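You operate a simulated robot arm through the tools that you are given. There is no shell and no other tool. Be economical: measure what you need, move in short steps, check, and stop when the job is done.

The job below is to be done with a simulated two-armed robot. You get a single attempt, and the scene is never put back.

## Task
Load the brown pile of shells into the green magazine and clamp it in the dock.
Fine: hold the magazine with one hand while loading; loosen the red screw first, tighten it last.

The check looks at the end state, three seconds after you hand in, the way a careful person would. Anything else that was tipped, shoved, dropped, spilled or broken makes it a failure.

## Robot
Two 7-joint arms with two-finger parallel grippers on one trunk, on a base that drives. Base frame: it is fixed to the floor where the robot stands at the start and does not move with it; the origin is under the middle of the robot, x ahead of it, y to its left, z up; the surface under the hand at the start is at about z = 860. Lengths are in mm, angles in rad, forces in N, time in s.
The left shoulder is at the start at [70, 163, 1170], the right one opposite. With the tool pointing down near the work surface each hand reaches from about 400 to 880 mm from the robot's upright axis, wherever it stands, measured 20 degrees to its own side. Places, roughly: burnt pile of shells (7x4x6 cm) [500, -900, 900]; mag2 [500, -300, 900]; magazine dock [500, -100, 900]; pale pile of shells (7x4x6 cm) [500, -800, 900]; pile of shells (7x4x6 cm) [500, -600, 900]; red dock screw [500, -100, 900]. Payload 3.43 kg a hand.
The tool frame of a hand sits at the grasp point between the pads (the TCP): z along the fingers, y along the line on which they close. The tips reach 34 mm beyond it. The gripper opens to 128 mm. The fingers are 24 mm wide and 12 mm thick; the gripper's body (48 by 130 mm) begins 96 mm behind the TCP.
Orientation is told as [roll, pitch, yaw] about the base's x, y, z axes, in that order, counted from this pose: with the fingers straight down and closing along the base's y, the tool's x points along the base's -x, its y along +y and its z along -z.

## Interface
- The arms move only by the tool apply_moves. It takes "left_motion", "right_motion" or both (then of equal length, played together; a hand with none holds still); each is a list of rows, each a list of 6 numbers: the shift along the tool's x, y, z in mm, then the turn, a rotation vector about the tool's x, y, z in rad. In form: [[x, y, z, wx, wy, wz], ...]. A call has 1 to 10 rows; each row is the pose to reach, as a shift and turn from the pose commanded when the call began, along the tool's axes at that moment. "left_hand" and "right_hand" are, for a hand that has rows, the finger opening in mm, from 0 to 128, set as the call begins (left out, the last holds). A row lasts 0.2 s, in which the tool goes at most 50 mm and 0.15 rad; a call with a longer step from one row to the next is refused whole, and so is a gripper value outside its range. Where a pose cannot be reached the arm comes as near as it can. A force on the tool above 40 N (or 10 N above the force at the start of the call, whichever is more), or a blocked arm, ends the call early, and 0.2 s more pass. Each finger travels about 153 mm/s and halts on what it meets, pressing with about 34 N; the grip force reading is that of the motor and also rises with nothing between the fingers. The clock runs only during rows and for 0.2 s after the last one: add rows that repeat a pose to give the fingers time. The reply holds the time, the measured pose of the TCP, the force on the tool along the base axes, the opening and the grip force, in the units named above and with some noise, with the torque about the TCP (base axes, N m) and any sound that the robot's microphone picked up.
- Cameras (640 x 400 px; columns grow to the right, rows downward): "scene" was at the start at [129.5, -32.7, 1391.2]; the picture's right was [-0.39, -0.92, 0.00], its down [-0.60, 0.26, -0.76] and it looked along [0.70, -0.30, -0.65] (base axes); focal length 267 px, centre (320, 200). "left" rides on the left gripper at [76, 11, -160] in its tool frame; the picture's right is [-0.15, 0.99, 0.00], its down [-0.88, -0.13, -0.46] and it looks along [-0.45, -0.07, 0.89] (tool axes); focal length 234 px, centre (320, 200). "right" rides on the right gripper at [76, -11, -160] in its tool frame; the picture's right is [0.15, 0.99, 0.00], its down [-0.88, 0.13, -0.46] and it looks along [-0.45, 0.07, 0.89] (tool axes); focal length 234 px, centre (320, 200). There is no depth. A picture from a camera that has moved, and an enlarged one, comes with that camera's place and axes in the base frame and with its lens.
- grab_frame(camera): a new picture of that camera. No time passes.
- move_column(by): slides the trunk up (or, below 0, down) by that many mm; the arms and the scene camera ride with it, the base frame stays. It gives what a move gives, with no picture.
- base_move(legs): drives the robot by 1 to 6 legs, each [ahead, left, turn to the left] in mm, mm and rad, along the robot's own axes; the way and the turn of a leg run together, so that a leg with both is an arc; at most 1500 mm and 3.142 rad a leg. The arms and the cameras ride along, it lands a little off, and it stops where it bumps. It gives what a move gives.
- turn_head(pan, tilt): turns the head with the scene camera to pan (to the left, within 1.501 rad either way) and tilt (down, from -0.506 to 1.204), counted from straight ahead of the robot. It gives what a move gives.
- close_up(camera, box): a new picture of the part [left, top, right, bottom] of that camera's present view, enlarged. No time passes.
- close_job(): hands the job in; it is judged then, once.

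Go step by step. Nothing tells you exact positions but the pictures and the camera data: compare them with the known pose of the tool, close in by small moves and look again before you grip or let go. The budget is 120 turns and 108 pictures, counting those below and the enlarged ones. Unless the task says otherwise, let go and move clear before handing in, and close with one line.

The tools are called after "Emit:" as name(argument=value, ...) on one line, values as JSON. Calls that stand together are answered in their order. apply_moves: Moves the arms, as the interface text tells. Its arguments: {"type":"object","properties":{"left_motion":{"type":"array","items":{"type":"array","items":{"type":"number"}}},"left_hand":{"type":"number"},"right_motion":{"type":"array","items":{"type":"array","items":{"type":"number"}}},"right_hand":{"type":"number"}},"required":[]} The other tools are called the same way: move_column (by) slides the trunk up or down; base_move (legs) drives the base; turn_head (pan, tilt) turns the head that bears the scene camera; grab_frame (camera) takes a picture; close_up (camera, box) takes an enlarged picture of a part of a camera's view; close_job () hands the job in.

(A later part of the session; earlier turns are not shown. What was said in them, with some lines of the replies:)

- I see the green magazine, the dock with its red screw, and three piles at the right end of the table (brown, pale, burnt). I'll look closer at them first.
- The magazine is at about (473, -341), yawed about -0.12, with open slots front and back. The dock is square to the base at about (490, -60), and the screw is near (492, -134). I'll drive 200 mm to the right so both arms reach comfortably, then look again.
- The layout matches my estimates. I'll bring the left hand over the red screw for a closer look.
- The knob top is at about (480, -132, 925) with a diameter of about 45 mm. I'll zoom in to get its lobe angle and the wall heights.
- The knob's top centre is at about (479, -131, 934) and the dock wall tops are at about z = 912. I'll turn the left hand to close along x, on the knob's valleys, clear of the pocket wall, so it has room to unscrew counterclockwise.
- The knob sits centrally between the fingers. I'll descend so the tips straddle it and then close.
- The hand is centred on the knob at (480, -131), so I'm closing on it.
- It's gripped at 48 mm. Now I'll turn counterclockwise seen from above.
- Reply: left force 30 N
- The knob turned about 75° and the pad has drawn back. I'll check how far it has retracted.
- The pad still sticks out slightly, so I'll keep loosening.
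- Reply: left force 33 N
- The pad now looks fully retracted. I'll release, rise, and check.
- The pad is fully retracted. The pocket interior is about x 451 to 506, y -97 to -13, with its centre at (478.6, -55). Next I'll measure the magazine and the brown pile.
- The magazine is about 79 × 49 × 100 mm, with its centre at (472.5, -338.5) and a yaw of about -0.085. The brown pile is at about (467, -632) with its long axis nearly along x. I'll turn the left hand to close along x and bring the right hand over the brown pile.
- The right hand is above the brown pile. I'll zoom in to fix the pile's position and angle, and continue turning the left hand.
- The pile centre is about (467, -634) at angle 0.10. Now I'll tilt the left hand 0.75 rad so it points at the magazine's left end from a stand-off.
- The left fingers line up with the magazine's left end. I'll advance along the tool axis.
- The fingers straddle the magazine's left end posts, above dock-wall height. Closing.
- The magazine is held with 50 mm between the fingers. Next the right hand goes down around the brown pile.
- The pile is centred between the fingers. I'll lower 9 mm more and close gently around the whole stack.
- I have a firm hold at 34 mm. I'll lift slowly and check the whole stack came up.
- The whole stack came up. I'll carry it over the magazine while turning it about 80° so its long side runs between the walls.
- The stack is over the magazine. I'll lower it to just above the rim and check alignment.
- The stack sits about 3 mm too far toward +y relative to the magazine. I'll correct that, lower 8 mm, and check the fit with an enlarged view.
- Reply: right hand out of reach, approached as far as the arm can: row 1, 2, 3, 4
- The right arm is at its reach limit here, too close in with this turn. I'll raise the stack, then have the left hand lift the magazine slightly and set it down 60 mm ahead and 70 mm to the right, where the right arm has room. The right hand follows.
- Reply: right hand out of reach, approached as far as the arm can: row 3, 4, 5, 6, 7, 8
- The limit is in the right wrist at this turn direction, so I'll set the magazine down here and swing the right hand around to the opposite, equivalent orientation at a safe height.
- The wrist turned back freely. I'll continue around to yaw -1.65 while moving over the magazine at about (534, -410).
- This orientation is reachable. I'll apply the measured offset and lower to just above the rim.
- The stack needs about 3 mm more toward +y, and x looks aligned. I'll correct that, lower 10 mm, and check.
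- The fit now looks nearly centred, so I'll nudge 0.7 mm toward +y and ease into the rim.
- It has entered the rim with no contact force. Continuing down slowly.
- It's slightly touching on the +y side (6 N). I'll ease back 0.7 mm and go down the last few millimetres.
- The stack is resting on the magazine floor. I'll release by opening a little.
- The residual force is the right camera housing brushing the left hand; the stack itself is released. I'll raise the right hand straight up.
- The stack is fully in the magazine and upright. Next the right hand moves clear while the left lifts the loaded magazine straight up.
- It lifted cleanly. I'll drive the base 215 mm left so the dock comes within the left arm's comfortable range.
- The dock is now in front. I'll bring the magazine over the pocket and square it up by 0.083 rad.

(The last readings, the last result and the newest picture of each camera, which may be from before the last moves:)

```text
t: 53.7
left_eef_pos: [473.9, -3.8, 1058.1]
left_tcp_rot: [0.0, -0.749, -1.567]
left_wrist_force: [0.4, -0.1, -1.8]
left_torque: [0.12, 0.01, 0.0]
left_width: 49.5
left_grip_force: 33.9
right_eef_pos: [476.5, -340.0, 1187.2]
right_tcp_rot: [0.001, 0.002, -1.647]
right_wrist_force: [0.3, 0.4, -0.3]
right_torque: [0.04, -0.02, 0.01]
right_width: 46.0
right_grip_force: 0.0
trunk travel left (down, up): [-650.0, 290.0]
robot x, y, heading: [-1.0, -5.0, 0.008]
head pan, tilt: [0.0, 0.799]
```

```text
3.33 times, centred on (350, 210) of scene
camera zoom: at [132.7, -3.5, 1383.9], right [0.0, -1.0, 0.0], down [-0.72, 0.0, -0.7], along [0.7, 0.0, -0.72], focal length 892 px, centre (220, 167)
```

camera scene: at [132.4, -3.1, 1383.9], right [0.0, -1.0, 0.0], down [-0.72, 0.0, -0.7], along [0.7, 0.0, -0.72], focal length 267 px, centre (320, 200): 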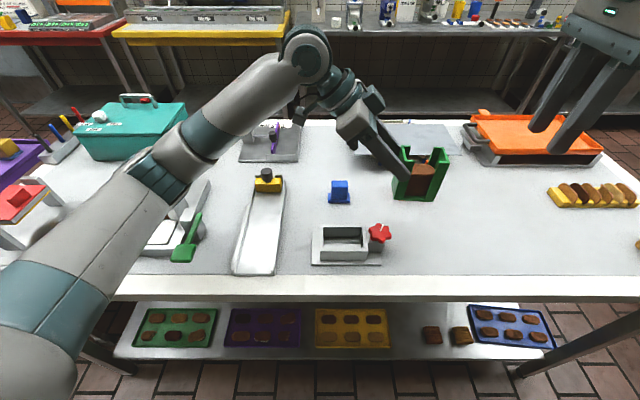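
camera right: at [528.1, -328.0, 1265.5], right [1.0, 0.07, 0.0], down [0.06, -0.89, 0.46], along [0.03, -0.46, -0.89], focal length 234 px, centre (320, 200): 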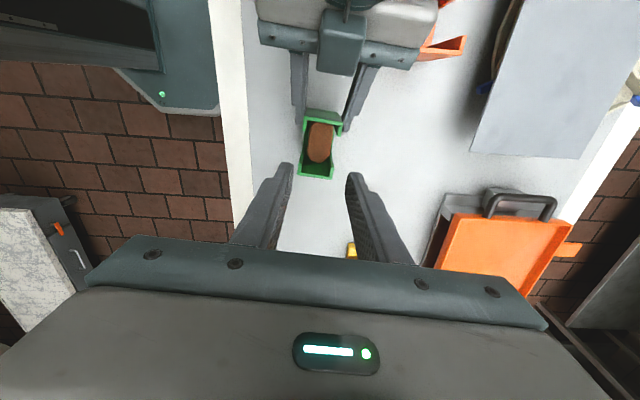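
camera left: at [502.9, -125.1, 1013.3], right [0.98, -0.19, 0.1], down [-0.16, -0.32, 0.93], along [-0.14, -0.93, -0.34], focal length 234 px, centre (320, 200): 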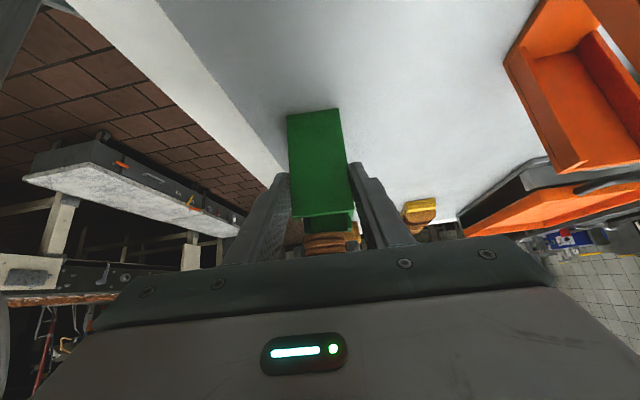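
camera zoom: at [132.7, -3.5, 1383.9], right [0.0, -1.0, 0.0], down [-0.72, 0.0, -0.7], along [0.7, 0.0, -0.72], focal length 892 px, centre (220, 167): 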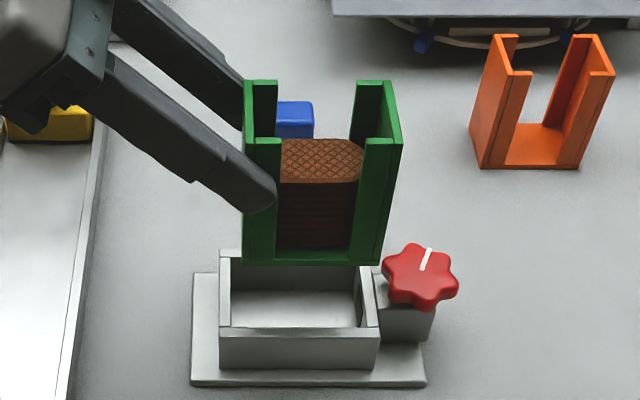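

It's above the pocket. I'll shift about 3.5 mm toward +y and lower until the bottom is just above the walls, then measure relative alignment.

Emit:
apply_moves(left_motion=[[2.6, -1, -2.4, 0, 0, 0], [12.8, -1, 8.6, 0, 0, 0], [23, -1, 19.5, 0, 0, 0], [33.3, -1, 30.5, 0, 0, 0], [33.3, -1, 30.5, 0, 0, 0]])

Emit:
close_up(camera="scene", box=[305, 185, 395, 270])

Emit:
grab_frame(camera="left")

```text
t: 54.9
left_eef_pos: [473.5, -1.0, 1013.5]
left_tcp_rot: [-0.001, -0.75, -1.567]
left_wrist_force: [0.1, 0.4, -1.8]
left_torque: [0.11, 0.03, -0.02]
left_width: 49.8
left_grip_force: 34.0
right_eef_pos: [475.8, -339.9, 1186.6]
right_tcp_rot: [-0.003, 0.0, -1.647]
right_wrist_force: [-0.2, 0.8, -0.8]
right_torque: [0.04, -0.03, 0.0]
right_width: 46.0
right_grip_force: 0.1
trunk travel left (down, up): [-650.0, 290.0]
robot x, y, heading: [-3.3, -5.2, -0.001]
head pan, tilt: [0.0, 0.799]
```

```text
4.71 times, centred on (350, 228) of scene
camera zoom: at [132.3, -2.9, 1383.9], right [0.0, -1.0, 0.0], down [-0.72, 0.0, -0.7], along [0.7, 0.0, -0.72], focal length 1259 px, centre (179, 71)
```

zoom: 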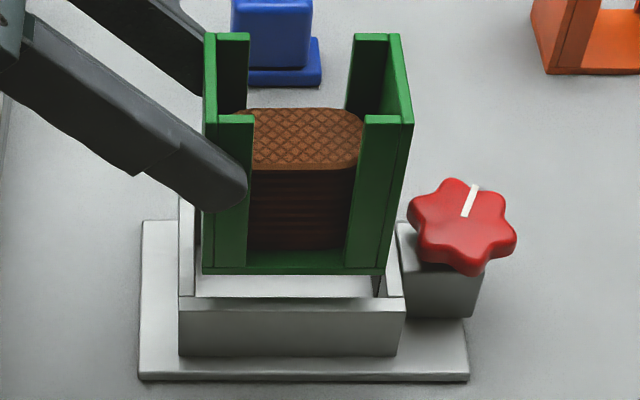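

```text
35 pictures are left
camera left: at [485.3, 164.0, 1079.1], right [0.99, -0.1, 0.1], down [-0.13, -0.33, 0.93], along [-0.06, -0.94, -0.34], focal length 234 px, centre (320, 200)
```

left: 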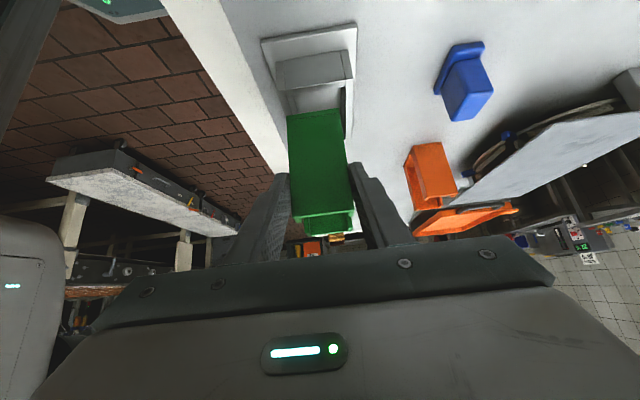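

The magazine is aligned with the pocket within about 1 mm. I'll lower slowly to enter it, watching the forces.

Emit:
apply_moves(left_motion=[[3.8, 0, 3.4, -0.008, 0, -0.009], [7.2, 0, 7, -0.008, 0, -0.009], [10.6, 0, 10.7, -0.008, 0, -0.009], [14, 0, 14.3, -0.008, 0, -0.009], [14, 0, 14.3, -0.008, 0, -0.009]])

Emit:
close_up(camera="scene", box=[320, 210, 390, 265])

```text
t: 56.1
left_eef_pos: [474.4, 0.2, 994.9]
left_tcp_rot: [0.003, -0.749, -1.556]
left_wrist_force: [0.4, -0.4, -2.6]
left_torque: [0.07, -0.01, -0.03]
left_width: 49.7
left_grip_force: 34.0
right_eef_pos: [476.8, -339.0, 1186.6]
right_tcp_rot: [0.0, 0.0, -1.646]
right_wrist_force: [-0.1, -0.1, 0.5]
right_torque: [0.05, 0.0, 0.0]
right_width: 45.7
right_grip_force: 0.0
trunk travel left (down, up): [-650.0, 290.0]
robot x, y, heading: [-2.3, -4.4, 0.006]
head pan, tilt: [0.0, 0.799]
```

```text
7.27 times, centred on (355, 238) of scene
camera zoom: at [132.3, -2.8, 1383.9], right [0.0, -1.0, 0.0], down [-0.72, 0.0, -0.7], along [0.7, 0.0, -0.72], focal length 1945 px, centre (66, -73)
```

zoom: 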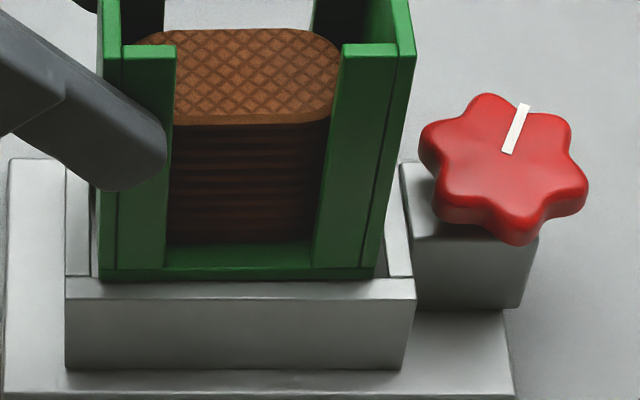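

It's centred left to right with no contact. Continuing down in small steps.

Emit:
apply_moves(left_motion=[[2, 0, 2.2, 0, 0, 0], [4.1, 0, 4.4, 0, 0, 0], [6.1, 0, 6.6, 0, 0, 0], [8.2, 0, 8.8, 0, 0, 0], [8.2, 0, 8.8, 0, 0, 0]])

Emit:
close_up(camera="scene", box=[320, 210, 390, 265])

```text
t: 57.3
left_eef_pos: [472.9, -0.1, 983.8]
left_tcp_rot: [0.004, -0.752, -1.558]
left_wrist_force: [2.3, 1.5, 29.5]
left_torque: [-0.67, 0.52, 0.07]
left_width: 49.9
left_grip_force: 33.8
right_eef_pos: [473.9, -338.0, 1189.2]
right_tcp_rot: [0.001, -0.001, -1.645]
right_wrist_force: [-0.1, 0.3, 0.0]
right_torque: [0.01, 0.0, 0.0]
right_width: 46.1
right_grip_force: 0.1
trunk travel left (down, up): [-650.0, 290.0]
robot x, y, heading: [-0.0, -3.5, 0.003]
head pan, tilt: [0.0, 0.799]
```

```text
7.27 times, centred on (355, 238) of scene
camera zoom: at [130.3, -2.5, 1384.2], right [0.0, -1.0, 0.0], down [-0.72, 0.0, -0.7], along [0.7, 0.0, -0.72], focal length 1945 px, centre (66, -73)
```

zoom: 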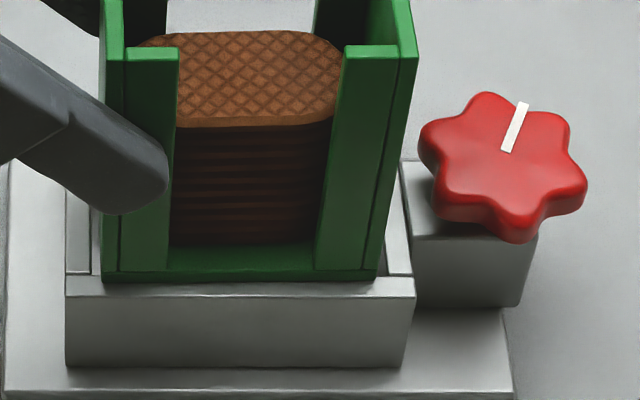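

The magazine's front edge is resting on the front wall, and the fingers slipped a little. I'll lift it, shift about 4.5 mm away from the robot, and look.

Emit:
apply_moves(left_motion=[[-6, 0, -6.4, 0, 0, 0], [-12.2, 0, -13.2, 0, 0, 0], [-12.2, 4.5, -13.2, 0, 0, 0], [-12.2, 4.5, -13.2, 0, 0, 0]])

Emit:
close_up(camera="scene", box=[310, 190, 390, 265])

```text
t: 58.3
left_eef_pos: [478.5, -2.1, 1001.2]
left_tcp_rot: [0.0, -0.748, -1.556]
left_wrist_force: [0.4, -0.1, -1.8]
left_torque: [0.12, 0.02, 0.01]
left_width: 49.8
left_grip_force: 34.0
right_eef_pos: [475.8, -339.9, 1187.9]
right_tcp_rot: [0.0, -0.001, -1.645]
right_wrist_force: [0.0, 0.5, 0.2]
right_torque: [-0.01, -0.01, 0.02]
right_width: 45.9
right_grip_force: 0.0
trunk travel left (down, up): [-650.0, 290.0]
robot x, y, heading: [-0.4, -4.7, -0.001]
head pan, tilt: [0.0, 0.799]
```

```text
5.33 times, centred on (350, 228) of scene
camera zoom: at [132.0, -2.7, 1383.9], right [0.0, -1.0, 0.0], down [-0.72, 0.0, -0.7], along [0.7, 0.0, -0.72], focal length 1426 px, centre (160, 53)
```

zoom: 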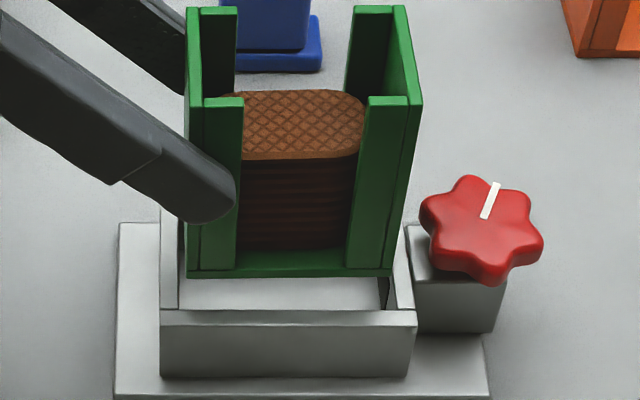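

By the contact evidence, the bottom is now about 19 mm above the wall top and the front edge needs about 2.7 mm more clearance. I'll correct and lower to the rim.

Emit:
apply_moves(left_motion=[[-0.6, 2.7, 0.5, 0, 0, 0], [4.2, 2.7, 5.6, 0, 0, 0], [9, 2.7, 10.8, 0, 0, 0], [9, 2.7, 10.8, 0, 0, 0]])

Emit:
close_up(camera="scene", box=[310, 190, 390, 265])

```text
t: 59.3
left_eef_pos: [483.5, -0.5, 987.5]
left_tcp_rot: [0.0, -0.752, -1.554]
left_wrist_force: [0.1, 0.7, -3.0]
left_torque: [0.09, -0.02, 0.01]
left_width: 49.3
left_grip_force: 33.8
right_eef_pos: [476.3, -338.0, 1187.1]
right_tcp_rot: [0.0, 0.002, -1.647]
right_wrist_force: [-0.9, 0.2, -0.2]
right_torque: [-0.01, 0.02, -0.02]
right_width: 46.0
right_grip_force: 0.0
trunk travel left (down, up): [-650.0, 290.0]
robot x, y, heading: [1.8, -6.1, 0.0]
head pan, tilt: [0.0, 0.799]
```

```text
5.33 times, centred on (350, 228) of scene
camera zoom: at [132.3, -2.8, 1383.9], right [0.0, -1.0, 0.0], down [-0.72, 0.0, -0.7], along [0.7, 0.0, -0.72], focal length 1426 px, centre (160, 53)
```

zoom: 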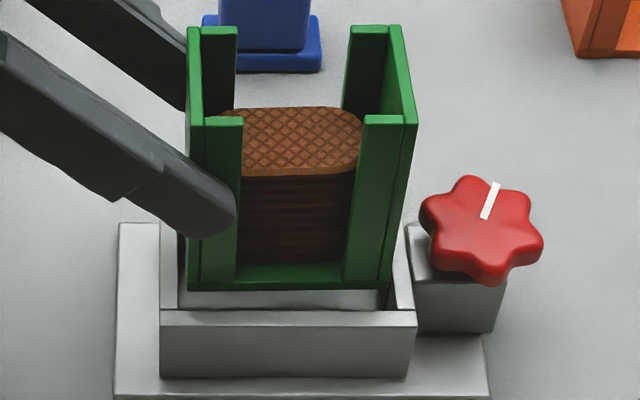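

Emit:
apply_moves(left_motion=[[0.4, -2, -0.3, 0, 0, 0], [2.2, -2, 1.6, 0, 0, 0], [4, -2, 3.5, 0, 0, 0], [5.8, -2, 5.5, 0, 0, 0], [5.8, -2, 5.5, 0, 0, 0]])

Emit:
close_up(camera="scene", box=[320, 210, 390, 265])

```text
t: 60.5
left_eef_pos: [480.3, -0.1, 979.0]
left_tcp_rot: [-0.002, -0.751, -1.556]
left_wrist_force: [-0.5, 0.6, -1.4]
left_torque: [0.12, 0.02, 0.02]
left_width: 49.7
left_grip_force: 34.0
right_eef_pos: [476.2, -338.2, 1187.5]
right_tcp_rot: [0.001, 0.0, -1.647]
right_wrist_force: [0.0, -0.6, 0.1]
right_torque: [-0.03, 0.02, -0.02]
right_width: 45.8
right_grip_force: 0.1
trunk travel left (down, up): [-650.0, 290.0]
robot x, y, heading: [0.1, -2.1, 0.0]
head pan, tilt: [0.0, 0.799]
```

```text
7.27 times, centred on (355, 238) of scene
camera zoom: at [132.3, -2.8, 1383.9], right [0.0, -1.0, 0.0], down [-0.72, 0.0, -0.7], along [0.7, 0.0, -0.72], focal length 1945 px, centre (66, -73)
```

zoom: 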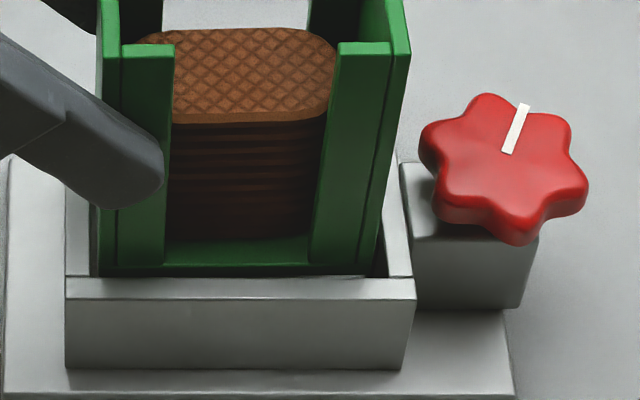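

Emit:
apply_moves(left_motion=[[-0.7, 0, 0.7, 0, 0, 0], [1.3, 0, 2.9, 0, 0, 0], [3.4, 0, 5.1, 0, 0, 0], [6.1, 0, 8, 0, 0, 0], [6.1, 0, 8, 0, 0, 0]])

Emit:
close_up(camera="scene", box=[320, 210, 390, 265])

```text
t: 61.7
left_eef_pos: [478.5, -1.8, 968.5]
left_tcp_rot: [0.0, -0.749, -1.555]
left_wrist_force: [0.9, -0.7, -2.8]
left_torque: [0.12, -0.01, -0.03]
left_width: 49.6
left_grip_force: 34.2
right_eef_pos: [476.4, -338.6, 1188.2]
right_tcp_rot: [-0.001, -0.001, -1.646]
right_wrist_force: [-0.5, -0.4, 0.0]
right_torque: [0.04, -0.04, -0.01]
right_width: 46.0
right_grip_force: 0.1
trunk travel left (down, up): [-650.0, 290.0]
robot x, y, heading: [3.1, -2.4, 0.001]
head pan, tilt: [0.0, 0.799]
```

```text
7.27 times, centred on (355, 238) of scene
camera zoom: at [132.3, -2.7, 1383.9], right [0.0, -1.0, 0.0], down [-0.72, 0.0, -0.7], along [0.7, 0.0, -0.72], focal length 1945 px, centre (66, -73)
```

zoom: 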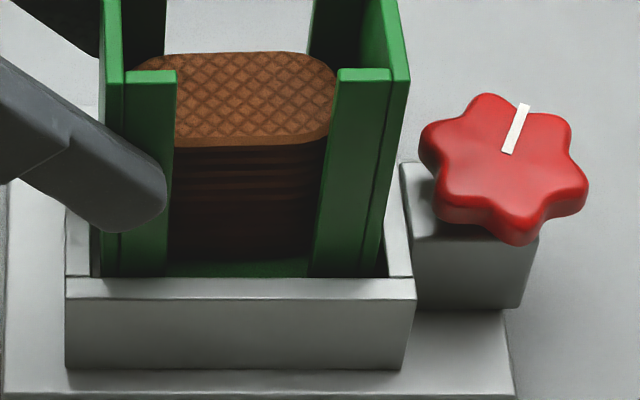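

It's inside the pocket with no contact. I'll lower about 19 mm more, stopping before the fingertips reach the wall top.

Emit:
apply_moves(left_motion=[[2.7, 0, 2.9, 0, 0, 0], [5.5, 0, 5.9, 0, 0, 0], [8.2, 0, 8.8, 0, 0, 0], [10.9, 0, 11.7, 0, 0, 0], [13, 0, 13.9, 0, 0, 0], [13, 0, 13.9, 0, 0, 0]])

Emit:
close_up(camera="scene", box=[310, 200, 390, 265])

```text
t: 63.1
left_eef_pos: [479.7, -0.8, 948.6]
left_tcp_rot: [0.001, -0.75, -1.556]
left_wrist_force: [0.0, 0.4, -1.7]
left_torque: [0.13, 0.0, 0.01]
left_width: 49.7
left_grip_force: 33.7
right_eef_pos: [475.2, -339.0, 1188.1]
right_tcp_rot: [0.001, 0.0, -1.646]
right_wrist_force: [0.5, 0.9, -0.1]
right_torque: [0.01, 0.0, -0.01]
right_width: 46.0
right_grip_force: 0.0
trunk travel left (down, up): [-650.0, 290.0]
robot x, y, heading: [-1.2, -2.6, 0.002]
head pan, tilt: [0.0, 0.799]
```

```text
6.15 times, centred on (350, 232) of scene
camera zoom: at [132.3, -2.7, 1383.9], right [0.0, -1.0, 0.0], down [-0.72, 0.0, -0.7], along [0.7, 0.0, -0.72], focal length 1646 px, centre (135, 0)
```

zoom: 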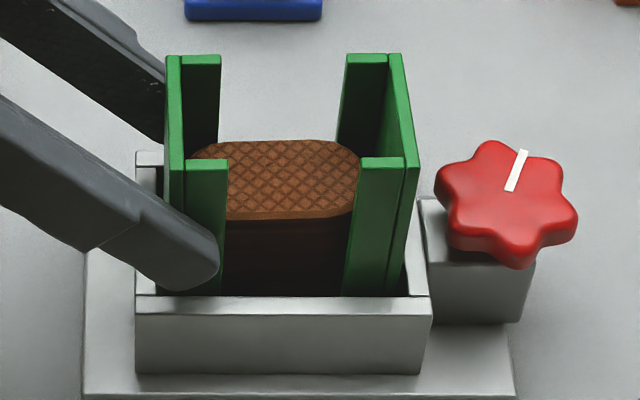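

The bottom is within a few mm of the pocket floor and well guided. I'll lower 2 mm more, release, and back out along the tool axis.

Emit:
apply_moves(left_motion=[[1.4, 0, 1.5, 0, 0, 0], [1.4, 0, 1.5, 0, 0, 0]])

Emit:
apply_moves(left_motion=[[0, 0, 0, 0, 0, 0], [0, 0, 0, 0, 0, 0], [0, 0, -10, 0, 0, 0], [0, 0, -35, 0, 0, 0], [0, 0, -65, 0, 0, 0], [0, 0, -95, 0, 0, 0]], left_hand=66)

Emit:
close_up(camera="scene", box=[300, 195, 400, 270])

```text
t: 63.7
left_eef_pos: [481.0, -1.0, 946.8]
left_tcp_rot: [0.0, -0.752, -1.555]
left_wrist_force: [0.5, 1.2, -2.3]
left_torque: [0.09, -0.04, 0.01]
left_width: 49.8
left_grip_force: 34.1
right_eef_pos: [476.2, -338.4, 1187.4]
right_tcp_rot: [0.0, -0.001, -1.646]
right_wrist_force: [0.2, 0.0, 0.0]
right_torque: [-0.02, 0.02, -0.01]
right_width: 45.8
right_grip_force: 0.0
trunk travel left (down, up): [-650.0, 290.0]
robot x, y, heading: [-1.6, -5.3, 0.0]
head pan, tilt: [0.0, 0.799]
```

```text
t: 65.1
left_eef_pos: [478.7, 62.1, 1016.2]
left_tcp_rot: [0.0, -0.75, -1.555]
left_wrist_force: [-0.4, 0.5, 0.5]
left_torque: [0.01, 0.02, -0.03]
left_width: 65.9
left_grip_force: 0.1
right_eef_pos: [474.5, -338.1, 1187.5]
right_tcp_rot: [-0.001, 0.0, -1.646]
right_wrist_force: [-0.1, 0.2, -0.4]
right_torque: [0.0, 0.0, 0.0]
right_width: 46.4
right_grip_force: 0.0
trunk travel left (down, up): [-650.0, 290.0]
robot x, y, heading: [-0.7, -2.3, 0.008]
head pan, tilt: [0.0, 0.799]
```

```text
5.33 times, centred on (350, 232) of scene
camera zoom: at [131.7, -2.2, 1383.9], right [0.0, -1.0, 0.0], down [-0.72, 0.0, -0.7], along [0.7, 0.0, -0.72], focal length 1426 px, centre (160, 27)
```

zoom: 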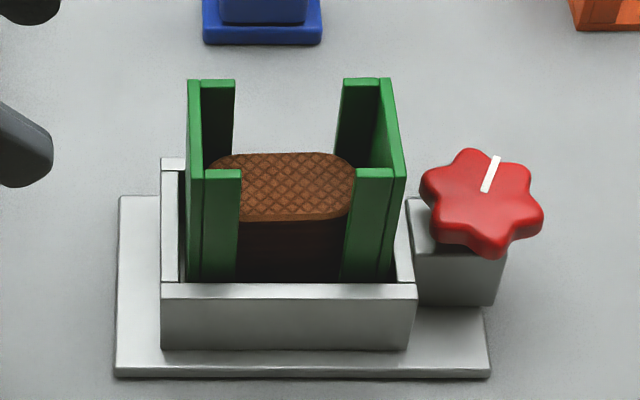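

The magazine is seated upright in the pocket. Next the left hand moves clear and the right hand goes above the screw, turned so its fingers stay clear of the magazine.

Emit:
apply_moves(left_motion=[[-2, 0, -20, 0, 0, 0], [-4, 0, -40, 0, 0, 0], [-6, 0, -60, 0, 0, 0], [-8, 0, -80, 0, 0, 0], [-10.6, 0, -99.5, 0, 0, 0], [-10.6, 0, -99.5, 0, 0, 0], [-10.6, 0, -99.5, 0, 0, 0]], right_motion=[[34, -2, 0, 0, 0, -0.1], [68, -4, 0, 0, 0, -0.2], [103, -6, 20, 0, 0, -0.3], [137, -8, 50, 0, 0, -0.4], [172, -10, 85, 0, 0, -0.5], [206.7, -12, 107, 0, 0, -0.581], [206.7, -12, 107, 0, 0, -0.581]], right_hand=66)

Emit:
grab_frame(camera="right")

```text
t: 66.7
left_eef_pos: [477.6, 122.4, 1096.9]
left_tcp_rot: [0.0, -0.748, -1.555]
left_wrist_force: [0.5, 1.2, -0.6]
left_torque: [0.02, 0.0, 0.0]
left_width: 66.0
left_grip_force: 0.1
right_eef_pos: [478.0, -134.4, 1080.8]
right_tcp_rot: [0.001, 0.001, -1.064]
right_wrist_force: [-0.3, 0.0, -0.2]
right_torque: [-0.01, 0.0, 0.01]
right_width: 66.1
right_grip_force: 0.0
trunk travel left (down, up): [-650.0, 290.0]
robot x, y, heading: [-3.2, -5.3, 0.003]
head pan, tilt: [0.0, 0.799]
```

```text
26 pictures are left
camera right: at [430.0, -72.6, 1240.7], right [0.79, 0.61, 0.0], down [0.54, -0.71, 0.46], along [0.28, -0.36, -0.89], focal length 234 px, centre (320, 200)
```

right: 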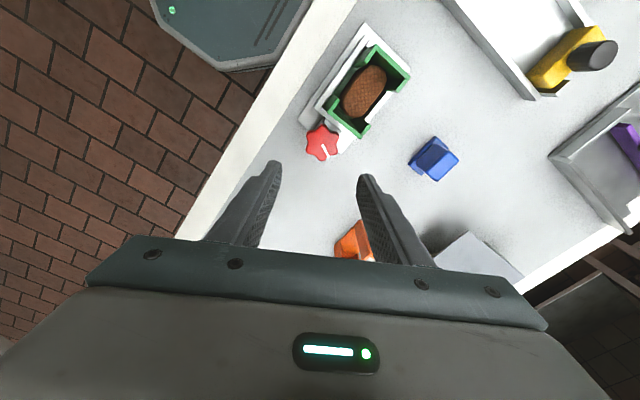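

The knob is about where expected. I'll go down beside it and check before gripping.

Emit:
apply_moves(right_motion=[[1.5, 1.4, 20, 0, 0, 0], [1.5, 1.4, 45, 0, 0, 0], [1.5, 1.4, 70, 0, 0, 0], [1.5, 1.4, 90, 0, 0, 0], [1.5, 1.4, 90, 0, 0, 0]])

Emit:
grab_frame(camera="right")

```text
t: 67.9
left_eef_pos: [477.2, 124.0, 1096.7]
left_tcp_rot: [0.0, -0.75, -1.555]
left_wrist_force: [-0.8, 0.2, 0.1]
left_torque: [0.0, -0.02, 0.04]
left_width: 66.1
left_grip_force: 0.0
right_eef_pos: [480.5, -130.5, 990.9]
right_tcp_rot: [0.001, 0.001, -1.065]
right_wrist_force: [0.4, -0.4, -1.1]
right_torque: [0.0, -0.01, 0.02]
right_width: 66.1
right_grip_force: 0.0
trunk travel left (down, up): [-650.0, 290.0]
robot x, y, heading: [-5.0, -5.2, 0.001]
head pan, tilt: [0.0, 0.799]
```

```text
25 pictures are left
camera right: at [433.1, -69.8, 1149.3], right [0.79, 0.61, 0.0], down [0.54, -0.71, 0.46], along [0.28, -0.36, -0.89], focal length 234 px, centre (320, 200)
```

right: 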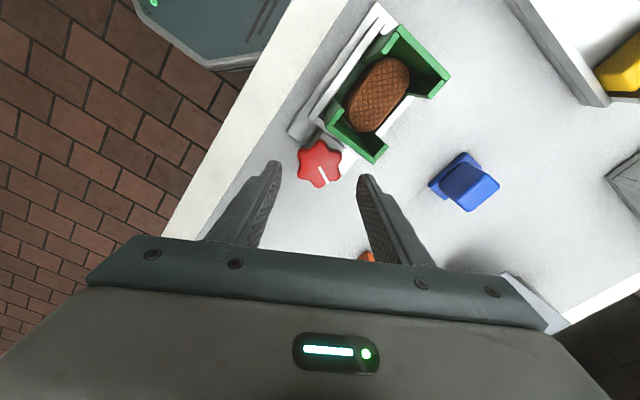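

Emit:
apply_moves(right_motion=[[0, 0, 15, 0, 0, 0], [0, 0, 30, 0, 0, 0], [0, 0, 42, 0, 0, 0], [0, 0, 42, 0, 0, 0]])

Emit:
apply_moves(right_motion=[[0, 0, 0, 0, 0, 0], [0, 0, 0, 0, 0, 0], [0, 0, 0, 0, 0, 0]], right_hand=20)

Emit:
grab_frame(camera="right")

```text
t: 68.9
left_eef_pos: [478.4, 122.6, 1096.1]
left_tcp_rot: [0.0, -0.751, -1.556]
left_wrist_force: [-0.2, 0.1, 0.2]
left_torque: [-0.01, -0.02, 0.0]
left_width: 66.1
left_grip_force: 0.0
right_eef_pos: [480.2, -131.1, 948.2]
right_tcp_rot: [0.0, 0.0, -1.064]
right_wrist_force: [-1.2, -0.2, 0.4]
right_torque: [-0.04, 0.02, 0.03]
right_width: 66.0
right_grip_force: 0.0
trunk travel left (down, up): [-650.0, 290.0]
robot x, y, heading: [-1.6, -0.5, 0.003]
head pan, tilt: [0.0, 0.799]
```

```text
t: 69.7
left_eef_pos: [476.9, 122.5, 1096.7]
left_tcp_rot: [0.001, -0.751, -1.554]
left_wrist_force: [-1.1, 0.1, -0.4]
left_torque: [0.0, 0.01, 0.0]
left_width: 66.0
left_grip_force: 0.0
right_eef_pos: [478.8, -129.5, 948.2]
right_tcp_rot: [0.001, 0.001, -1.064]
right_wrist_force: [-2.1, -0.8, -2.6]
right_torque: [-0.02, 0.1, -0.01]
right_width: 47.7
right_grip_force: 45.8
trunk travel left (down, up): [-650.0, 290.0]
robot x, y, heading: [-1.0, -6.6, -0.0]
head pan, tilt: [0.0, 0.799]
```

```text
24 pictures are left
camera right: at [432.3, -69.6, 1107.2], right [0.79, 0.61, 0.0], down [0.54, -0.71, 0.46], along [0.28, -0.36, -0.89], focal length 234 px, centre (320, 200)
```

right: 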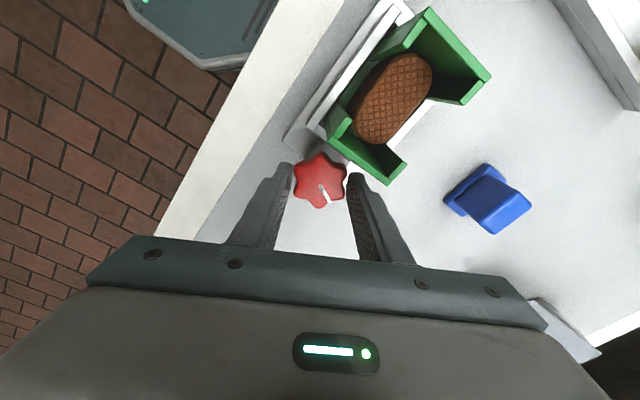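

The knob is gripped at 47.7 mm. Now I'll turn clockwise to tighten.

Emit:
apply_moves(right_motion=[[0, 0, 0, 0, 0, 0.13], [0, 0, 0, 0, 0, 0.26], [0, 0, 0, 0, 0, 0.39], [0, 0, 0, 0, 0, 0.52], [0, 0, 0, 0, 0, 0.65], [0, 0, 0, 0, 0, 0.78], [0, 0, 0, 0, 0, 0.91], [0, 0, 0, 0, 0, 1.04], [0, 0, 0, 0, 0, 1.17], [0, 0, 0, 0, 0, 1.25]])

Emit:
grab_frame(camera="right")

Emit:
close_up(camera="scene", box=[300, 195, 400, 270])

```text
t: 71.9
left_eef_pos: [478.7, 122.1, 1096.2]
left_tcp_rot: [0.0, -0.751, -1.555]
left_wrist_force: [0.4, 0.4, -0.2]
left_torque: [-0.01, 0.03, -0.05]
left_width: 66.2
left_grip_force: 0.0
right_eef_pos: [480.4, -130.6, 948.3]
right_tcp_rot: [-0.001, 0.001, -2.318]
right_wrist_force: [-1.0, 1.7, -12.0]
right_torque: [0.41, 0.1, 0.0]
right_width: 48.2
right_grip_force: 44.6
trunk travel left (down, up): [-650.0, 290.0]
robot x, y, heading: [-2.5, 0.7, 0.005]
head pan, tilt: [0.0, 0.799]
```

```text
23 pictures are left
camera right: at [522.9, -67.3, 1107.2], right [0.83, -0.56, 0.0], down [-0.5, -0.73, 0.46], along [-0.26, -0.38, -0.89], focal length 234 px, centre (320, 200)
```

right: 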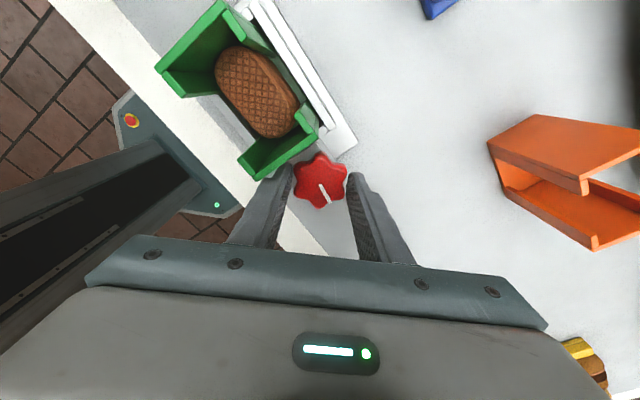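

```text
5.33 times, centred on (350, 232) of scene
camera zoom: at [133.0, -2.7, 1383.8], right [0.0, -1.0, 0.0], down [-0.72, 0.0, -0.7], along [0.7, 0.0, -0.72], focal length 1426 px, centre (160, 27)
```

zoom: 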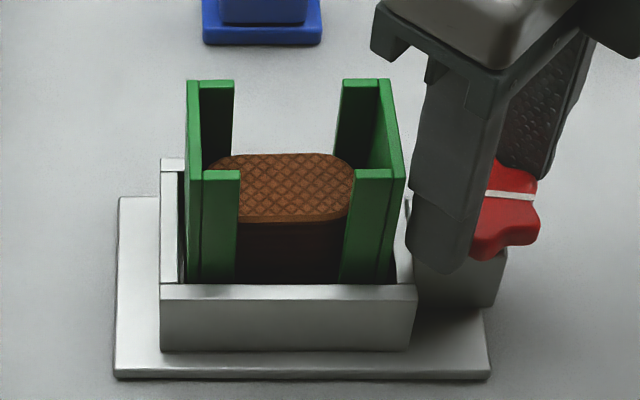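

That's 1.25 rad tightened and the magazine hasn't shifted yet, so I'll regrip for another stroke. I'm opening only slightly to stay clear of the magazine, then rising and turning back 60°.

Emit:
apply_moves(right_motion=[[0, 0, 0, 0, 0, 0], [0, 0, 0, 0, 0, 0], [0, 0, -30, 0, 0, 0], [0, 0, -65, 0, 0, 0], [0, 0, -70, 0, 0, -0.15], [0, 0, -70, 0, 0, -0.3], [0, 0, -70, 0, 0, -0.45], [0, 0, -70, 0, 0, -0.6], [0, 0, -70, 0, 0, -0.75], [0, 0, -70, 0, 0, -0.9]], right_hand=54)

Emit:
apply_moves(right_motion=[[0, 0, 0, 0, 0, -0.147], [0, 0, 15, 0, 0, -0.147], [0, 0, 35, 0, 0, -0.147], [0, 0, 55, 0, 0, -0.147], [0, 0, 70, 0, 0, -0.147], [0, 0, 70, 0, 0, -0.147]], right_hand=62)

Emit:
grab_frame(camera="right")

```text
t: 74.1
left_eef_pos: [477.3, 123.1, 1096.1]
left_tcp_rot: [0.0, -0.749, -1.555]
left_wrist_force: [-0.2, -0.3, 0.3]
left_torque: [0.02, -0.01, 0.0]
left_width: 65.8
left_grip_force: 0.0
right_eef_pos: [480.0, -131.0, 1017.8]
right_tcp_rot: [-0.001, 0.0, -1.413]
right_wrist_force: [0.3, -0.7, 0.6]
right_torque: [-0.01, -0.01, 0.01]
right_width: 54.3
right_grip_force: 0.2
trunk travel left (down, up): [-650.0, 290.0]
robot x, y, heading: [0.3, -1.5, 0.004]
head pan, tilt: [0.0, 0.799]
```

```text
t: 75.5
left_eef_pos: [477.7, 122.0, 1096.1]
left_tcp_rot: [0.001, -0.751, -1.555]
left_wrist_force: [0.8, -0.2, 1.2]
left_torque: [0.01, 0.0, 0.0]
left_width: 66.1
left_grip_force: 0.0
right_eef_pos: [480.1, -130.2, 949.2]
right_tcp_rot: [0.0, -0.001, -1.268]
right_wrist_force: [0.5, 0.7, 0.5]
right_torque: [0.01, 0.0, 0.01]
right_width: 62.0
right_grip_force: 0.0
trunk travel left (down, up): [-650.0, 290.0]
robot x, y, heading: [-2.5, -4.2, 0.005]
head pan, tilt: [0.0, 0.799]
```

```text
21 pictures are left
camera right: at [445.4, -61.3, 1107.9], right [0.9, 0.43, 0.0], down [0.39, -0.8, 0.46], along [0.2, -0.41, -0.89], focal length 234 px, centre (320, 200)
```

right: 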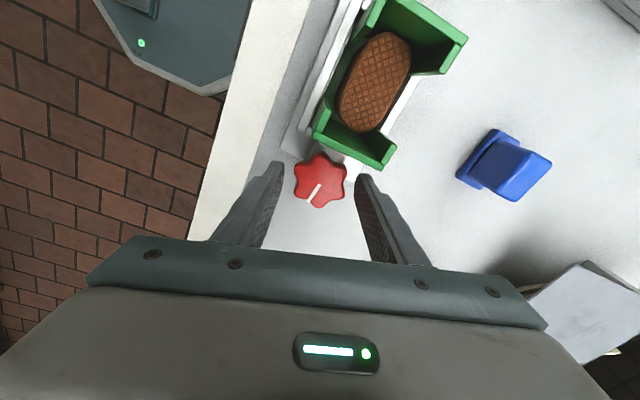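

Emit:
apply_moves(right_motion=[[0, 0, 0, 0, 0, 0], [0, 0, 0, 0, 0, 0], [0, 0, 0, 0, 0, 0], [0, 0, 0, 0, 0, 0.13], [0, 0, 0, 0, 0, 0.26], [0, 0, 0, 0, 0, 0.4], [0, 0, 0, 0, 0, 0.54], [0, 0, 0, 0, 0, 0.68], [0, 0, 0, 0, 0, 0.82], [0, 0, 0, 0, 0, 0.96]], right_hand=20)

Emit:
close_up(camera="scene", box=[300, 195, 400, 270])

Emit:
close_up(camera="right", box=[140, 0, 380, 220])

```text
t: 77.7
left_eef_pos: [478.8, 123.7, 1096.2]
left_tcp_rot: [-0.002, -0.752, -1.554]
left_wrist_force: [0.6, -0.6, -0.1]
left_torque: [-0.04, 0.01, -0.04]
left_width: 66.1
left_grip_force: 0.1
right_eef_pos: [480.0, -130.6, 949.4]
right_tcp_rot: [0.0, 0.001, -2.229]
right_wrist_force: [9.4, -1.5, 5.4]
right_torque: [0.04, 0.47, 0.01]
right_width: 48.0
right_grip_force: 45.3
trunk travel left (down, up): [-650.0, 290.0]
robot x, y, heading: [-2.1, -5.1, 0.005]
head pan, tilt: [0.0, 0.799]
```

```text
5.33 times, centred on (350, 232) of scene
camera zoom: at [133.3, -2.9, 1383.9], right [0.0, -1.0, 0.0], down [-0.72, 0.0, -0.7], along [0.7, 0.0, -0.72], focal length 1426 px, centre (160, 27)
```

zoom: 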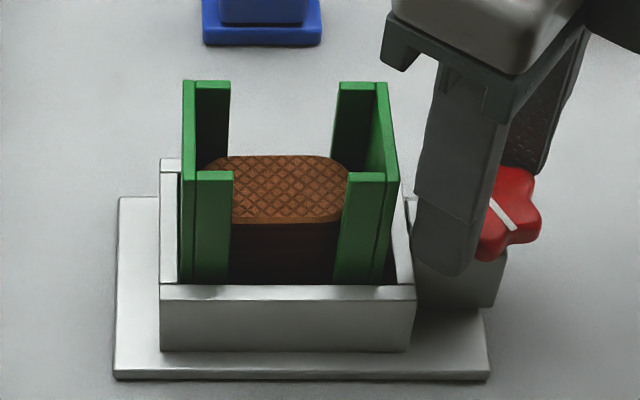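

```text
1.82 times, centred on (260, 110) of right
camera zoom: at [517.2, -63.7, 1107.9], right [0.87, -0.49, 0.0], down [-0.44, -0.78, 0.46], along [-0.22, -0.4, -0.89], focal length 426 px, centre (429, 364)
```

zoom: 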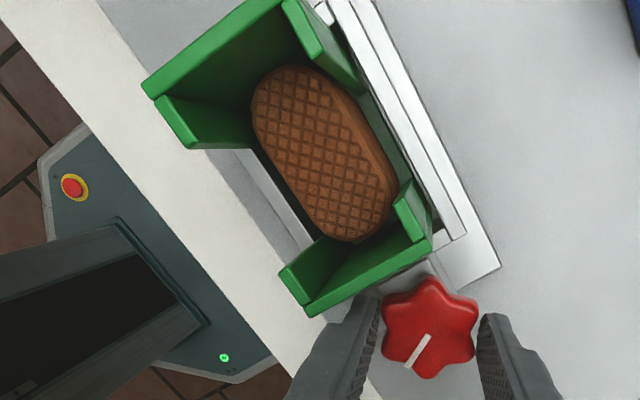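

The pad has pushed the magazine almost to the far wall. I'll keep turning gently in the same grip until it tightens.

Emit:
apply_moves(right_motion=[[0, 0, 0, 0, 0, 0.07], [0, 0, 0, 0, 0, 0.14], [0, 0, 0, 0, 0, 0.21], [0, 0, 0, 0, 0, 0.26]])

Emit:
close_up(camera="scene", box=[300, 195, 400, 270])

```text
t: 78.7
left_eef_pos: [478.6, 122.8, 1096.6]
left_tcp_rot: [0.0, -0.75, -1.555]
left_wrist_force: [0.2, -0.4, -0.3]
left_torque: [0.03, 0.01, 0.0]
left_width: 66.2
left_grip_force: 0.0
right_eef_pos: [480.8, -131.0, 946.8]
right_tcp_rot: [0.0, -0.001, -2.492]
right_wrist_force: [7.9, -2.6, 10.4]
right_torque: [-0.32, 0.29, 0.04]
right_width: 48.0
right_grip_force: 44.7
trunk travel left (down, up): [-650.0, 290.0]
robot x, y, heading: [-1.3, -5.9, 0.008]
head pan, tilt: [0.0, 0.799]
```

```text
5.33 times, centred on (350, 232) of scene
camera zoom: at [132.7, -2.8, 1384.0], right [0.0, -1.0, 0.0], down [-0.72, 0.0, -0.7], along [0.7, 0.0, -0.72], focal length 1426 px, centre (160, 27)
```

zoom: 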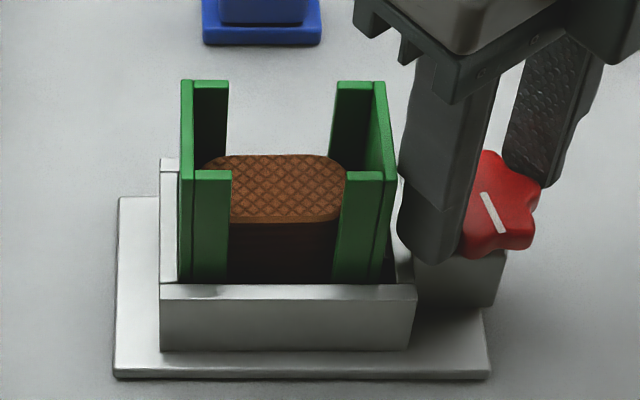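

The magazine is against the far wall now. One more regrip to tighten it properly.

Emit:
apply_moves(right_motion=[[0, 0, 0, 0, 0, 0], [0, 0, 0, 0, 0, 0], [0, 0, -30, 0, 0, 0], [0, 0, -65, 0, 0, 0], [0, 0, -70, 0, 0, -0.15], [0, 0, -70, 0, 0, -0.3], [0, 0, -70, 0, 0, -0.45], [0, 0, -70, 0, 0, -0.6], [0, 0, -70, 0, 0, -0.75], [0, 0, -70, 0, 0, -0.9]], right_hand=53)

Emit:
apply_moves(right_motion=[[0, 0, 0, 0, 0, -0.147], [0, 0, 15, 0, 0, -0.147], [0, 0, 35, 0, 0, -0.147], [0, 0, 55, 0, 0, -0.147], [0, 0, 69, 0, 0, -0.147], [0, 0, 69, 0, 0, -0.147]], right_hand=62)

Emit:
close_up(camera="right", box=[220, 0, 480, 220])

```text
t: 80.9
left_eef_pos: [478.0, 122.3, 1096.0]
left_tcp_rot: [0.0, -0.751, -1.556]
left_wrist_force: [-0.1, 0.0, -1.0]
left_torque: [0.04, -0.02, 0.02]
left_width: 66.1
left_grip_force: 0.1
right_eef_pos: [479.8, -130.0, 1018.6]
right_tcp_rot: [0.001, 0.0, -1.585]
right_wrist_force: [0.9, 0.6, 0.5]
right_torque: [-0.03, 0.03, 0.01]
right_width: 52.8
right_grip_force: 0.1
trunk travel left (down, up): [-650.0, 290.0]
robot x, y, heading: [-4.0, -5.5, 0.005]
head pan, tilt: [0.0, 0.799]
```

```text
t: 82.3
left_eef_pos: [477.9, 122.5, 1095.6]
left_tcp_rot: [0.003, -0.751, -1.555]
left_wrist_force: [0.4, 0.1, -0.6]
left_torque: [-0.01, -0.01, -0.02]
left_width: 65.9
left_grip_force: 0.0
right_eef_pos: [481.1, -130.0, 949.3]
right_tcp_rot: [0.0, -0.001, -1.442]
right_wrist_force: [-0.1, 0.1, -0.5]
right_torque: [-0.01, 0.03, 0.02]
right_width: 62.0
right_grip_force: 0.0
trunk travel left (down, up): [-650.0, 290.0]
robot x, y, heading: [3.0, -5.4, -0.002]
head pan, tilt: [0.0, 0.799]
```

```text
1.82 times, centred on (350, 110) of right
camera zoom: at [458.9, -56.3, 1108.7], right [0.96, 0.27, 0.0], down [0.24, -0.86, 0.46], along [0.12, -0.44, -0.89], focal length 426 px, centre (266, 364)
```

zoom: 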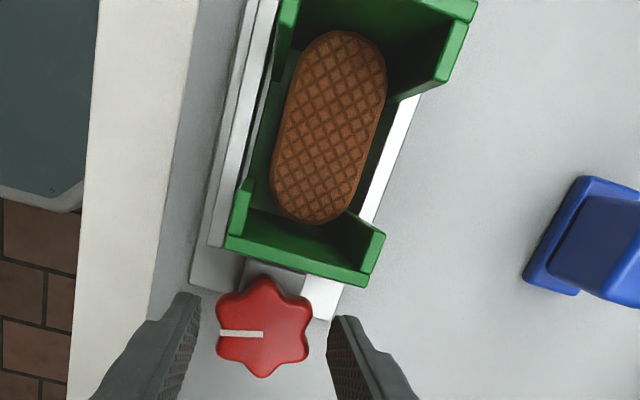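

Emit:
apply_moves(right_motion=[[0, 0, 0, 0, 0, 0], [0, 0, 0, 0, 0, 0], [0, 0, 0, 0, 0, 0], [0, 0, 0, 0, 0, 0.1], [0, 0, 0, 0, 0, 0.2], [0, 0, 0, 0, 0, 0.3], [0, 0, 0, 0, 0, 0.4], [0, 0, 0, 0, 0, 0.5]], right_hand=20)

Emit:
close_up(camera="right", box=[180, 0, 440, 220])

Emit:
close_up(camera="scene", box=[300, 195, 400, 270])

```text
t: 84.1
left_eef_pos: [478.8, 121.6, 1095.6]
left_tcp_rot: [-0.001, -0.752, -1.555]
left_wrist_force: [-0.2, -0.9, 0.4]
left_torque: [0.01, 0.02, 0.0]
left_width: 66.0
left_grip_force: 0.1
right_eef_pos: [481.0, -129.0, 949.7]
right_tcp_rot: [-0.001, 0.0, -1.94]
right_wrist_force: [-0.1, 0.9, -3.7]
right_torque: [-0.05, -0.08, 1.54]
right_width: 47.4
right_grip_force: 45.2
trunk travel left (down, up): [-650.0, 290.0]
robot x, y, heading: [-0.5, -2.1, 0.005]
head pan, tilt: [0.0, 0.799]
```

```text
1.82 times, centred on (310, 110) of right
camera zoom: at [496.5, -55.2, 1108.9], right [0.98, -0.22, 0.0], down [-0.2, -0.87, 0.46], along [-0.1, -0.44, -0.89], focal length 426 px, centre (338, 364)
```

zoom: 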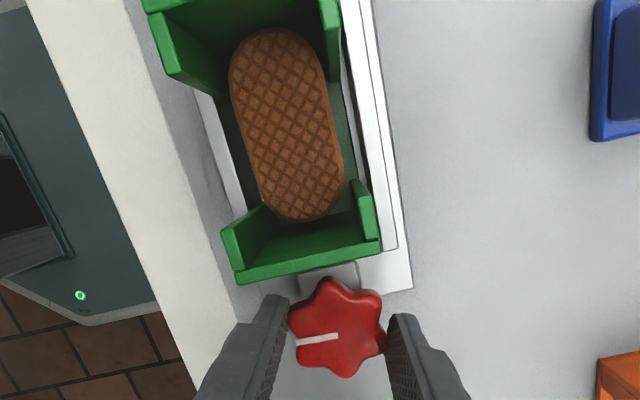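

```text
5.33 times, centred on (350, 232) of scene
camera zoom: at [132.7, -2.6, 1383.9], right [0.0, -1.0, 0.0], down [-0.72, 0.0, -0.7], along [0.7, 0.0, -0.72], focal length 1426 px, centre (160, 27)
```

zoom: 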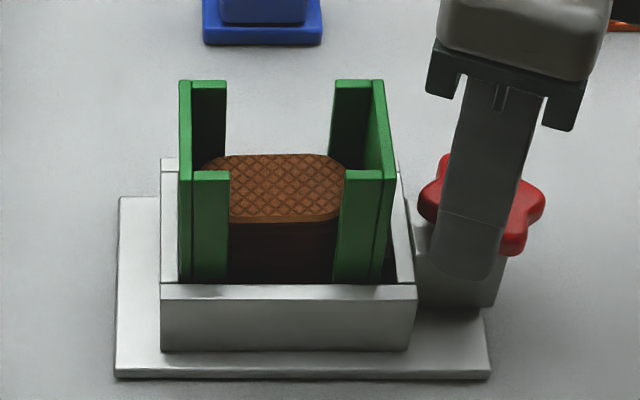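

The torque reads 1.5 N·m and the grip just began to slip, so the screw is tight and the magazine is clamped against the far wall. I'll release and move clear.

Emit:
apply_moves(right_motion=[[0, 0, 0, 0, 0, 0], [0, 0, 0, 0, 0, 0], [0, 0, -30, 0, 0, 0], [0, 0, -65, 0, 0, 0], [0, 0, -105, 0, 0, 0], [0, 0, -145, 0, 0, 0], [-40, 0, -170, 0, 0, 0], [-85, 0, -190, 0, 0, 0], [-130, 0, -190, 0, 0, 0], [-175, 0, -190, 0, 0, 0]], right_hand=62)

Emit:
grab_frame(camera="scene")

Emit:
close_up(camera="scene", box=[300, 195, 400, 270])

```text
t: 86.3
left_eef_pos: [475.7, 121.7, 1097.6]
left_tcp_rot: [0.001, -0.749, -1.556]
left_wrist_force: [-0.2, -0.5, 1.4]
left_torque: [0.06, -0.01, 0.02]
left_width: 65.8
left_grip_force: 0.1
right_eef_pos: [414.0, -296.5, 1139.7]
right_tcp_rot: [0.003, 0.002, -1.941]
right_wrist_force: [0.5, -0.3, -0.3]
right_torque: [0.07, -0.02, 0.02]
right_width: 62.0
right_grip_force: 0.1
trunk travel left (down, up): [-650.0, 290.0]
robot x, y, heading: [1.9, -4.2, 0.008]
head pan, tilt: [0.0, 0.799]
```

```text
14 pictures are left
camera scene: at [130.2, -5.0, 1384.2], right [0.0, -1.0, 0.0], down [-0.72, 0.0, -0.7], along [0.7, 0.0, -0.72], focal length 267 px, centre (320, 200)
```

scene: 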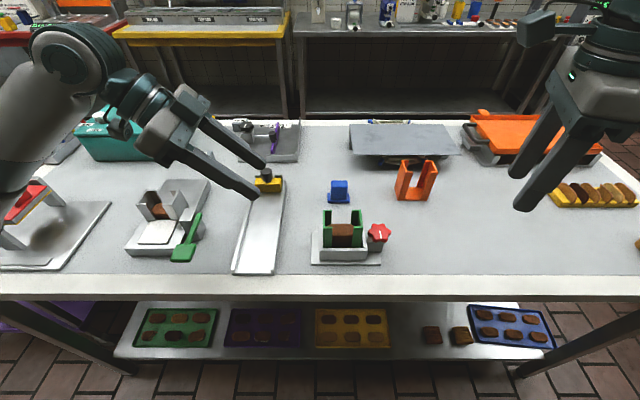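

```text
5.33 times, centred on (350, 232) of scene
camera zoom: at [130.2, -5.0, 1384.2], right [0.0, -1.0, 0.0], down [-0.72, 0.0, -0.7], along [0.7, 0.0, -0.72], focal length 1426 px, centre (160, 27)
```

zoom: 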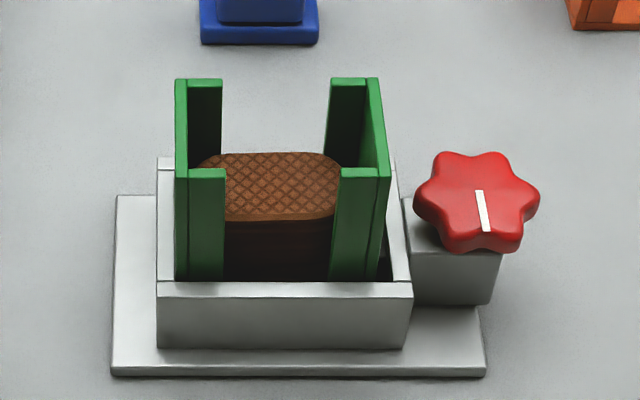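

The magazine is loaded and clamped against the far wall with the screw tight. Both hands are clear and everything else stands as it was, so I'm handing in.

Emit:
close_job()

```text
The job is handed in.
```

The brown shells are loaded in the green magazine, and the magazine is seated and clamped in the dock with the red screw tightened last.
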